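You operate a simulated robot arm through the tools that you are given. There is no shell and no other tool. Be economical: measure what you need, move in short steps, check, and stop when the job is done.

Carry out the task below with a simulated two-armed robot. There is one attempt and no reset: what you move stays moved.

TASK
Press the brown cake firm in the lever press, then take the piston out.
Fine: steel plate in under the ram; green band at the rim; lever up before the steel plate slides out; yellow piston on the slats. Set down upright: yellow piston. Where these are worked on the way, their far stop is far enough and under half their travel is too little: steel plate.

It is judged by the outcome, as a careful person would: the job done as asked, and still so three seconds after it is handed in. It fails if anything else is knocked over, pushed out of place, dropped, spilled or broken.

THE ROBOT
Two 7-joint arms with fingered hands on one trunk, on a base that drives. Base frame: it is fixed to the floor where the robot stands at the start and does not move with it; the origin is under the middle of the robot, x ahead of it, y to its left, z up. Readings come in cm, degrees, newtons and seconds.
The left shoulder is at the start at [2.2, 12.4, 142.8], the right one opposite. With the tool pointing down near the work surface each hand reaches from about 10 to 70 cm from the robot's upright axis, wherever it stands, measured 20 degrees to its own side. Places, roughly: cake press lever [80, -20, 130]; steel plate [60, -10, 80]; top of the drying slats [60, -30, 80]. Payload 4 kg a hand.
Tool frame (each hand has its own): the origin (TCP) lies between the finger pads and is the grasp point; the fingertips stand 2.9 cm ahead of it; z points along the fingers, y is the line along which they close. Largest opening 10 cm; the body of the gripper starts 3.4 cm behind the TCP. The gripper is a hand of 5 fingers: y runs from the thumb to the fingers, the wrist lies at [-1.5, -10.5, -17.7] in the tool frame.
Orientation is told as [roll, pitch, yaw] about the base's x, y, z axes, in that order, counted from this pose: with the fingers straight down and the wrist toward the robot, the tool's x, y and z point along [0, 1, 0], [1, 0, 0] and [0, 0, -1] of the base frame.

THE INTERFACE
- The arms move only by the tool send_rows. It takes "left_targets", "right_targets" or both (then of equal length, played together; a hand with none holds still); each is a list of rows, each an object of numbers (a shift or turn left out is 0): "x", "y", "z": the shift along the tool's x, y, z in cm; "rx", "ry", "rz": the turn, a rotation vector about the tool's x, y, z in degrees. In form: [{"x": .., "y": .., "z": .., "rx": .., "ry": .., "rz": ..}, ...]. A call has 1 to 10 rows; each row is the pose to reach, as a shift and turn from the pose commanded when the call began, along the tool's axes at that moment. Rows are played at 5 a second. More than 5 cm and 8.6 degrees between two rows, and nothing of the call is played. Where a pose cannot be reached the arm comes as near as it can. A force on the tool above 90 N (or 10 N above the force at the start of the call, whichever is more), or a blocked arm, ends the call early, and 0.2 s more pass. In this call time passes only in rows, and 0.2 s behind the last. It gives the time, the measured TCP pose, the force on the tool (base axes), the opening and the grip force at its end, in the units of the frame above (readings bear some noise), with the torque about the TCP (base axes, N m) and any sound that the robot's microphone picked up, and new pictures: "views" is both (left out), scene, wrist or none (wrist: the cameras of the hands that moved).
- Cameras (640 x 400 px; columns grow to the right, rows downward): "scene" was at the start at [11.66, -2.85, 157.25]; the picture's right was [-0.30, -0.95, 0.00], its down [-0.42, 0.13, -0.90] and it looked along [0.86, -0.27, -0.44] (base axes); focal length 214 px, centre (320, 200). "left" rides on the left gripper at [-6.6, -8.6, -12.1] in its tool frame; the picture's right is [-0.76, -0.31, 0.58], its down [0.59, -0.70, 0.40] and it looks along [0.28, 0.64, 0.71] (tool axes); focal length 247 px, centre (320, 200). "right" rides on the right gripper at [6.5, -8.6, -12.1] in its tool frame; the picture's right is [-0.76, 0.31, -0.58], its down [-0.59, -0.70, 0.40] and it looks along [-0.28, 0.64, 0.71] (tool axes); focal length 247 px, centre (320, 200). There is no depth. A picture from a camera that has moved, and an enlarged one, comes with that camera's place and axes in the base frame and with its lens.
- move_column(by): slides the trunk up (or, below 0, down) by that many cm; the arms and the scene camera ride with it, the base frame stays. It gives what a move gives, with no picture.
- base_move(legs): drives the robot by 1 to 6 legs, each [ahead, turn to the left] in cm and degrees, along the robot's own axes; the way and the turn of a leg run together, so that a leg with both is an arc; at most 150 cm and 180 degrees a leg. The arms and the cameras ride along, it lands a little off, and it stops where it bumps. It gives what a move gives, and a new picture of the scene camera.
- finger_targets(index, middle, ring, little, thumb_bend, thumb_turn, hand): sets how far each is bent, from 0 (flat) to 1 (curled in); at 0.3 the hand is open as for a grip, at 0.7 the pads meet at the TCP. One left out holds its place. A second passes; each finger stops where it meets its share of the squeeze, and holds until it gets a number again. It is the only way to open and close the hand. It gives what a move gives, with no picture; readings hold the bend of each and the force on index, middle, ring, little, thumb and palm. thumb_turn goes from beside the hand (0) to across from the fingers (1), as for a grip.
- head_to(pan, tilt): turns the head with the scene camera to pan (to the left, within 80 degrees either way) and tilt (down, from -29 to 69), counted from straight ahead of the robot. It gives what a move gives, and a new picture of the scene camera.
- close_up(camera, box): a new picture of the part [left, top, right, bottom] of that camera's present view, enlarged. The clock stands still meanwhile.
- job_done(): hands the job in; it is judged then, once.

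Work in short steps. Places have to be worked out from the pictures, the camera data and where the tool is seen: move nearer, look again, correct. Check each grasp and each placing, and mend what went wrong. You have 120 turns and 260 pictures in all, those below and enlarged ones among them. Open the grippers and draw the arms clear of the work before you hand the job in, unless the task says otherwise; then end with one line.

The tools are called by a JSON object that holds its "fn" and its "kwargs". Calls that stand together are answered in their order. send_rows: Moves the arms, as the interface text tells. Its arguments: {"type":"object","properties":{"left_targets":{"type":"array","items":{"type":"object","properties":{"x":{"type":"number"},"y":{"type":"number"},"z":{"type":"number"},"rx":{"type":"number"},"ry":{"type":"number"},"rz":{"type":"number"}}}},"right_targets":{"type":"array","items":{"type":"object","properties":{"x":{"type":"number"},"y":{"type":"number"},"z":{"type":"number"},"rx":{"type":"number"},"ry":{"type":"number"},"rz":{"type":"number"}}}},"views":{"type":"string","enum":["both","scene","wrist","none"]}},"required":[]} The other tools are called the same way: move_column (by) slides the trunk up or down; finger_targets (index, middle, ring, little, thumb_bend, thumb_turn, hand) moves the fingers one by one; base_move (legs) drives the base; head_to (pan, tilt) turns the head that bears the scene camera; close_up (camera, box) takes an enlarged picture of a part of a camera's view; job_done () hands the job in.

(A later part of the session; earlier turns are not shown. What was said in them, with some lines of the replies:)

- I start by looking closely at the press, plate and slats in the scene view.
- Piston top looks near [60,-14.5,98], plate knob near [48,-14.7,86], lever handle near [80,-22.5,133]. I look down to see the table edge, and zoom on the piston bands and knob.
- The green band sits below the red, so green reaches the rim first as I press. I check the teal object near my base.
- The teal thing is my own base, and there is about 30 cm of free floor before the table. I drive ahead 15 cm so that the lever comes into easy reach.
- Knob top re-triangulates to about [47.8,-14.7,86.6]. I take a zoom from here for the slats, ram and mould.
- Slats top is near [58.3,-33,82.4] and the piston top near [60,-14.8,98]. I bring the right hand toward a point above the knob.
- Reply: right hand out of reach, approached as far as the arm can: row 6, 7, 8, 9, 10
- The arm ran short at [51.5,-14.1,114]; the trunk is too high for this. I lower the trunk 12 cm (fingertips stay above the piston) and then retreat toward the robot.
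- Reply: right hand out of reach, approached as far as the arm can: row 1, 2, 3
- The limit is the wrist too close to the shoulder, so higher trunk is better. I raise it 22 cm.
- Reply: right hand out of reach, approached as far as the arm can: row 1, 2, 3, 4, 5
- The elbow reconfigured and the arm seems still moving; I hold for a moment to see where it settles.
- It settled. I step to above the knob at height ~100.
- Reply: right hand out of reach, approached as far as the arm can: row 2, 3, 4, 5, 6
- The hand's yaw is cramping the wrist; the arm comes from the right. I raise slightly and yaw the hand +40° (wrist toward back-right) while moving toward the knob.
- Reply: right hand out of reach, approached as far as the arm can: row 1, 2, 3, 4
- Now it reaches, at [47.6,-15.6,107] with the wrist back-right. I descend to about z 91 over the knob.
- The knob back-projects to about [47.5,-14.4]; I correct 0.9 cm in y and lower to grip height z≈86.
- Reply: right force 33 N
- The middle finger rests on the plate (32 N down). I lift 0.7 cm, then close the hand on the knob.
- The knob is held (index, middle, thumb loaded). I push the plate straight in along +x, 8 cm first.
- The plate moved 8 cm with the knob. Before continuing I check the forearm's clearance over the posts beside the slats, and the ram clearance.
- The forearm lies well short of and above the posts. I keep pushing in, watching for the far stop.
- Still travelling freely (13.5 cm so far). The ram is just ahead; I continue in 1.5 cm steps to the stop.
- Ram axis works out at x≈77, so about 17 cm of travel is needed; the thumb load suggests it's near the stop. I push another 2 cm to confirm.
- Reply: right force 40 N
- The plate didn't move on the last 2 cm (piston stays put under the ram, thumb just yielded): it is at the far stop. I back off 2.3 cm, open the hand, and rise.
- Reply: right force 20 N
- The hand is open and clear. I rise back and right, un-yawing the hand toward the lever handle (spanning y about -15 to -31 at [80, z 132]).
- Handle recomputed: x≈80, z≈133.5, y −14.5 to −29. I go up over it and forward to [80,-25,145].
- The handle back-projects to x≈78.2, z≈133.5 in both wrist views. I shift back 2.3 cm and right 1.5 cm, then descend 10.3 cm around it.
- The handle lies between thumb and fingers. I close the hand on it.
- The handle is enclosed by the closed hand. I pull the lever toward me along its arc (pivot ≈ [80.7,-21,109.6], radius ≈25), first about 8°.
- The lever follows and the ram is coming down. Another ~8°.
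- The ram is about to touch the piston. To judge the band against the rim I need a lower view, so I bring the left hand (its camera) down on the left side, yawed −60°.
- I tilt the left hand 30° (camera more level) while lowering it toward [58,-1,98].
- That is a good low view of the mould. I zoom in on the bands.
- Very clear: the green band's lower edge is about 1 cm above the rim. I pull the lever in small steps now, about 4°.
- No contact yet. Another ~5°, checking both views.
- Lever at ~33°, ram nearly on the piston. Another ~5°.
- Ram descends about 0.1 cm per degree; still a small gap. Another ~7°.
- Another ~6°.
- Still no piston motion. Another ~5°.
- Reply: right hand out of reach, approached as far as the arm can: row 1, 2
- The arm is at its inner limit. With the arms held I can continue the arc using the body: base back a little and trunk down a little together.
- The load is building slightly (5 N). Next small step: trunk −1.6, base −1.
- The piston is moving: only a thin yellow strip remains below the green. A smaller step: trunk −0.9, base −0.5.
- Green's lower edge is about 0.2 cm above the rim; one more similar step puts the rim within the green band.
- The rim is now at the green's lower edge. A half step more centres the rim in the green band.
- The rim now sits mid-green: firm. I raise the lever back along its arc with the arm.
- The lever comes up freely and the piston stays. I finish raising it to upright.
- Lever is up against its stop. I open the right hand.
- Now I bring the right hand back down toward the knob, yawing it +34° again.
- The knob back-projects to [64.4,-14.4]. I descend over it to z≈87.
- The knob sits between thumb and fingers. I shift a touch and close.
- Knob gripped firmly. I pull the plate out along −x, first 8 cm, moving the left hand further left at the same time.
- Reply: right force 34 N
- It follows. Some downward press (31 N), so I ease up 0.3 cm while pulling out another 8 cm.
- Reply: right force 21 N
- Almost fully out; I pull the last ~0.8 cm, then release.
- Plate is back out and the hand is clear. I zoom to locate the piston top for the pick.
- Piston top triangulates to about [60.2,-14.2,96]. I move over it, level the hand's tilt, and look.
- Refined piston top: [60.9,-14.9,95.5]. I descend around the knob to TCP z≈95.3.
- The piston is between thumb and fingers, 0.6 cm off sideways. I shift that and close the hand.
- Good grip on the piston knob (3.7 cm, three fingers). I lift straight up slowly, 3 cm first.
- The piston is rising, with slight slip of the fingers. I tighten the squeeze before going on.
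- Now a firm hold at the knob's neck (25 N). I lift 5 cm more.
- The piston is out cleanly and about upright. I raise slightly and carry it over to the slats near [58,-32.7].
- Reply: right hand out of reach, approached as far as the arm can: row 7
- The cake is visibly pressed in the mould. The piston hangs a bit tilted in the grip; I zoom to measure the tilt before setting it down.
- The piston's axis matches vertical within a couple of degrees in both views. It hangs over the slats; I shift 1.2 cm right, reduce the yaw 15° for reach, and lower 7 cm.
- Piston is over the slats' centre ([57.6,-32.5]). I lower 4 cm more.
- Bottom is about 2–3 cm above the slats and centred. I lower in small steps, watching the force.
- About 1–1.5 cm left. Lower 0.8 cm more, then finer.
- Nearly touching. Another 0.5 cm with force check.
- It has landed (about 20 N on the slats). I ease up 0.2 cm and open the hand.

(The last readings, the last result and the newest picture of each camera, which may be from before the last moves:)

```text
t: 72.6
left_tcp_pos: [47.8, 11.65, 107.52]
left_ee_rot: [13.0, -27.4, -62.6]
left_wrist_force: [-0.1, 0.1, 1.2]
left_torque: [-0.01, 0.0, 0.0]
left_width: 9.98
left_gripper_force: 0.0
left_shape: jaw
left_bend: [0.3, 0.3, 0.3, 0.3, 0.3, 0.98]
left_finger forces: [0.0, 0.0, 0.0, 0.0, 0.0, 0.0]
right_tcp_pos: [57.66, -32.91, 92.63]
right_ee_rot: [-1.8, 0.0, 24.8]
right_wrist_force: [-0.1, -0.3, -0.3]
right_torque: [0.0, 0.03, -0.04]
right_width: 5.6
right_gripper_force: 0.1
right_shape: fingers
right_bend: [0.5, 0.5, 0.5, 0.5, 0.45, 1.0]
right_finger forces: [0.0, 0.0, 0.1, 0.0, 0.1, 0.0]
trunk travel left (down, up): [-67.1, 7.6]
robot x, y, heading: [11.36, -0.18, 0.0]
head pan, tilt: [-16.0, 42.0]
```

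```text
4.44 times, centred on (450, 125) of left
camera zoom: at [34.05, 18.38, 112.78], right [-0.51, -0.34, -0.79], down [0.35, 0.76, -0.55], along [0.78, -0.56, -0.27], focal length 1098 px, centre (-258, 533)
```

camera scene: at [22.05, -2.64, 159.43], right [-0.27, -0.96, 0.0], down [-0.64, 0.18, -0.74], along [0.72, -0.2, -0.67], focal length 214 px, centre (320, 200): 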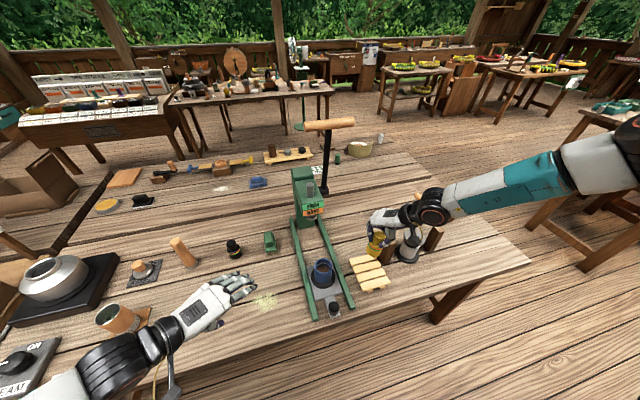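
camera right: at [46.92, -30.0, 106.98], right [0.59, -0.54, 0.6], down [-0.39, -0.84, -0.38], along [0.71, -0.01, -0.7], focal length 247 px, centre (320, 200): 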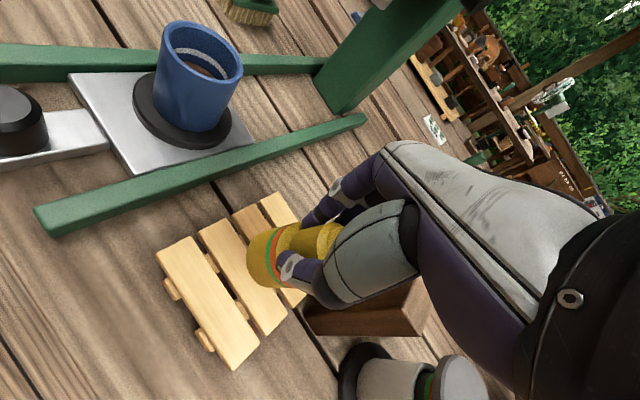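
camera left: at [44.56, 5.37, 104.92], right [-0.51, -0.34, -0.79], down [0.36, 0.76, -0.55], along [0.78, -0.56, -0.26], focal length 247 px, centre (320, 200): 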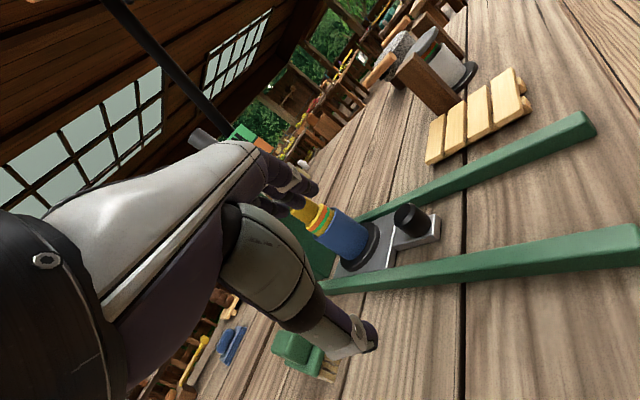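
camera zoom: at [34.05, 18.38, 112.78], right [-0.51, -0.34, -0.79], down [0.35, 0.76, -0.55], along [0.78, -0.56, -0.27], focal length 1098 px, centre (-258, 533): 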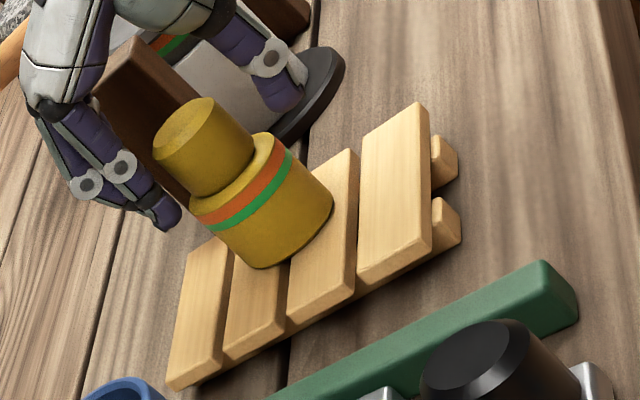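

The piston stands upright on the slats, fingers free. I lift the hand straight up.

{"fn": "send_rows", "kwargs": {"right_targets": [{"z": -1.5}, {"z": -3}, {"z": -5}, {"z": -8}, {"z": -12}, {"z": -16}, {"z": -20}], "views": "scene"}}

{"fn": "close_up", "kwargs": {"camera": "scene", "box": [270, 110, 430, 330]}}

{"fn": "close_up", "kwargs": {"camera": "left", "box": [340, 40, 540, 240]}}

```text
t: 74.2
left_tcp_pos: [47.76, 11.65, 107.47]
left_ee_rot: [13.1, -27.5, -62.5]
left_wrist_force: [-0.3, 0.6, 0.0]
left_torque: [0.01, 0.03, 0.02]
left_width: 9.98
left_gripper_force: 0.1
left_shape: jaw
left_bend: [0.3, 0.3, 0.3, 0.3, 0.3, 0.98]
left_finger forces: [0.1, 0.0, 0.1, 0.0, 0.0, 0.0]
right_tcp_pos: [57.87, -32.43, 112.81]
right_ee_rot: [-1.9, 0.0, 24.8]
right_wrist_force: [0.0, 0.5, 0.2]
right_torque: [-0.04, -0.01, -0.03]
right_width: 5.62
right_gripper_force: 0.0
right_shape: fingers
right_bend: [0.5, 0.5, 0.5, 0.5, 0.45, 1.0]
right_finger forces: [0.0, 0.0, 0.1, 0.0, 0.1, 0.0]
trunk travel left (down, up): [-67.1, 7.6]
robot x, y, heading: [11.6, -0.28, 0.3]
head pan, tilt: [-16.0, 42.0]
camera scene: at [22.21, -2.29, 159.43], right [-0.27, -0.96, 0.0], down [-0.64, 0.18, -0.74], along [0.72, -0.2, -0.67], focal length 214 px, centre (320, 200)
```

scene: 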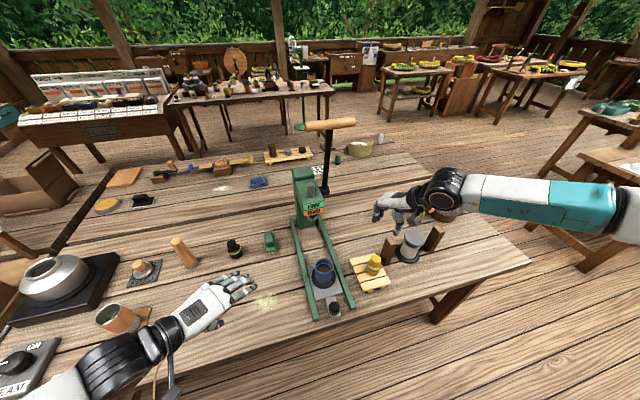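

```text
1.82 times, centred on (350, 220) of scene
camera zoom: at [22.21, -2.29, 159.43], right [-0.27, -0.96, 0.0], down [-0.64, 0.18, -0.74], along [0.72, -0.2, -0.67], focal length 390 px, centre (266, 164)
```

zoom: 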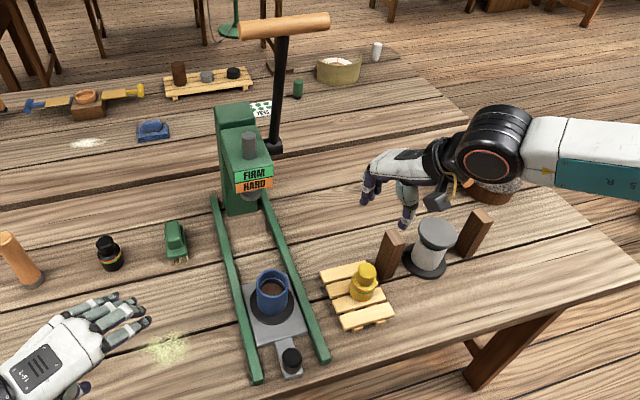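

```text
2.00 times, centred on (440, 140) of left
camera zoom: at [34.04, 18.38, 112.79], right [-0.51, -0.34, -0.79], down [0.35, 0.76, -0.55], along [0.78, -0.56, -0.26], focal length 494 px, centre (80, 320)
```

zoom: 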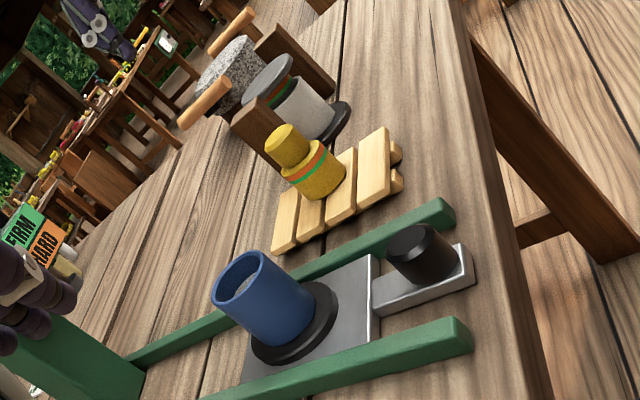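

Everything is in place: lever up, plate out, cake pressed, piston upright on the slats. I open the right hand, raise both arms and back away.

{"fn": "finger_targets", "kwargs": {"hand": "right", "index": 0.3, "middle": 0.3, "ring": 0.3, "little": 0.3, "thumb_bend": 0.3}}

{"fn": "move_column", "kwargs": {"by": 7}}

{"fn": "base_move", "kwargs": {"legs": [[-18, 0]]}}

{"fn": "close_up", "kwargs": {"camera": "scene", "box": [240, 110, 440, 330]}}

```text
t: 75.2
left_tcp_pos: [47.77, 11.48, 107.46]
left_ee_rot: [13.1, -27.4, -62.5]
left_wrist_force: [-0.1, -0.1, -0.1]
left_torque: [-0.05, 0.01, -0.03]
left_width: 9.96
left_gripper_force: 0.1
left_shape: jaw
left_bend: [0.3, 0.3, 0.3, 0.3, 0.3, 0.98]
left_finger forces: [0.0, 0.0, 0.1, 0.1, 0.0, 0.1]
right_tcp_pos: [57.92, -32.39, 112.76]
right_ee_rot: [-1.9, 0.0, 24.7]
right_wrist_force: [0.6, 0.3, 0.5]
right_torque: [0.02, 0.02, -0.01]
right_width: 9.81
right_gripper_force: 0.1
right_shape: fingers
right_bend: [0.3, 0.3, 0.3, 0.3, 0.3, 1.0]
right_finger forces: [0.0, 0.0, 0.0, 0.0, 0.0, 0.0]
trunk travel left (down, up): [-67.1, 7.6]
robot x, y, heading: [11.81, -0.18, 0.2]
head pan, tilt: [-16.0, 42.0]
```

```text
t: 76.3
left_tcp_pos: [47.73, 11.64, 114.44]
left_ee_rot: [13.0, -27.3, -62.5]
left_wrist_force: [0.5, -0.7, -0.9]
left_torque: [-0.03, -0.02, -0.02]
left_width: 9.99
left_gripper_force: 0.0
left_shape: jaw
left_bend: [0.3, 0.3, 0.3, 0.3, 0.3, 0.98]
left_finger forces: [0.1, 0.0, 0.0, 0.1, 0.0, 0.1]
right_tcp_pos: [57.43, -32.44, 119.58]
right_ee_rot: [-1.6, 0.0, 24.7]
right_wrist_force: [-0.1, -0.7, -0.6]
right_torque: [-0.03, 0.01, -0.01]
right_width: 9.81
right_gripper_force: 0.0
right_shape: fingers
right_bend: [0.3, 0.3, 0.3, 0.3, 0.3, 1.0]
right_finger forces: [0.1, 0.2, 0.0, 0.0, 0.0, 0.0]
trunk travel left (down, up): [-74.1, 0.6]
robot x, y, heading: [11.49, -0.09, 0.0]
head pan, tilt: [-16.0, 42.0]
```

```text
t: 77.8
left_tcp_pos: [29.6, 11.47, 114.55]
left_ee_rot: [13.0, -27.4, -62.6]
left_wrist_force: [0.1, 0.9, -0.1]
left_torque: [-0.05, -0.05, 0.0]
left_width: 9.97
left_gripper_force: 0.0
left_shape: jaw
left_bend: [0.3, 0.3, 0.3, 0.3, 0.3, 0.98]
left_finger forces: [0.0, 0.1, 0.1, 0.0, 0.1, 0.1]
right_tcp_pos: [39.15, -32.5, 119.6]
right_ee_rot: [-1.7, 0.0, 24.6]
right_wrist_force: [0.3, -0.5, -0.3]
right_torque: [0.01, 0.03, -0.04]
right_width: 9.81
right_gripper_force: 0.1
right_shape: fingers
right_bend: [0.3, 0.3, 0.3, 0.3, 0.3, 1.0]
right_finger forces: [0.1, 0.0, 0.0, 0.0, 0.0, 0.0]
trunk travel left (down, up): [-74.1, 0.6]
robot x, y, heading: [-6.81, -0.16, -0.0]
head pan, tilt: [-16.0, 42.0]
camera scene: at [3.96, -2.5, 166.41], right [-0.28, -0.96, 0.0], down [-0.64, 0.19, -0.74], along [0.71, -0.21, -0.67], focal length 214 px, centre (320, 200)
```

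scene: 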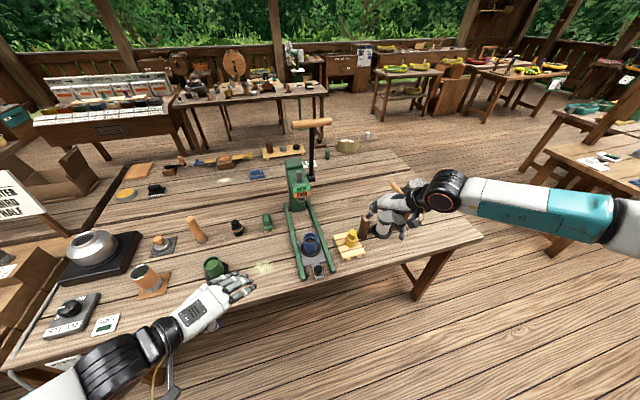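

```text
1.82 times, centred on (340, 220) of scene
camera zoom: at [3.96, -2.5, 166.41], right [-0.28, -0.96, 0.0], down [-0.64, 0.19, -0.74], along [0.71, -0.21, -0.67], focal length 390 px, centre (284, 164)
```

zoom: 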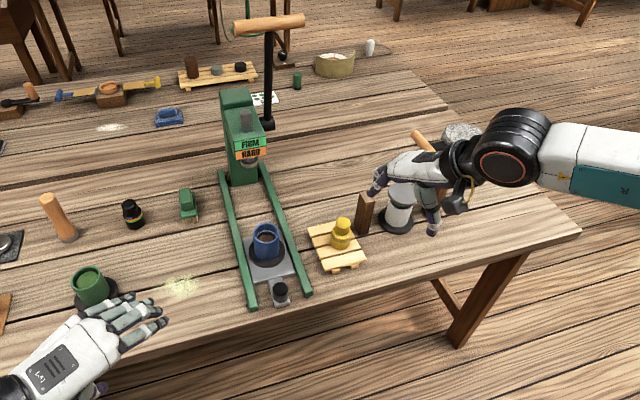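

All is in order and the arms are clear, so I hand in.

{"fn": "job_done", "kwargs": {}}

```text
The job is handed in.
```

The cake is pressed firm, with the green band at the rim. The lever was raised before the steel plate was slid back out, and the yellow piston stands upright on the slats.
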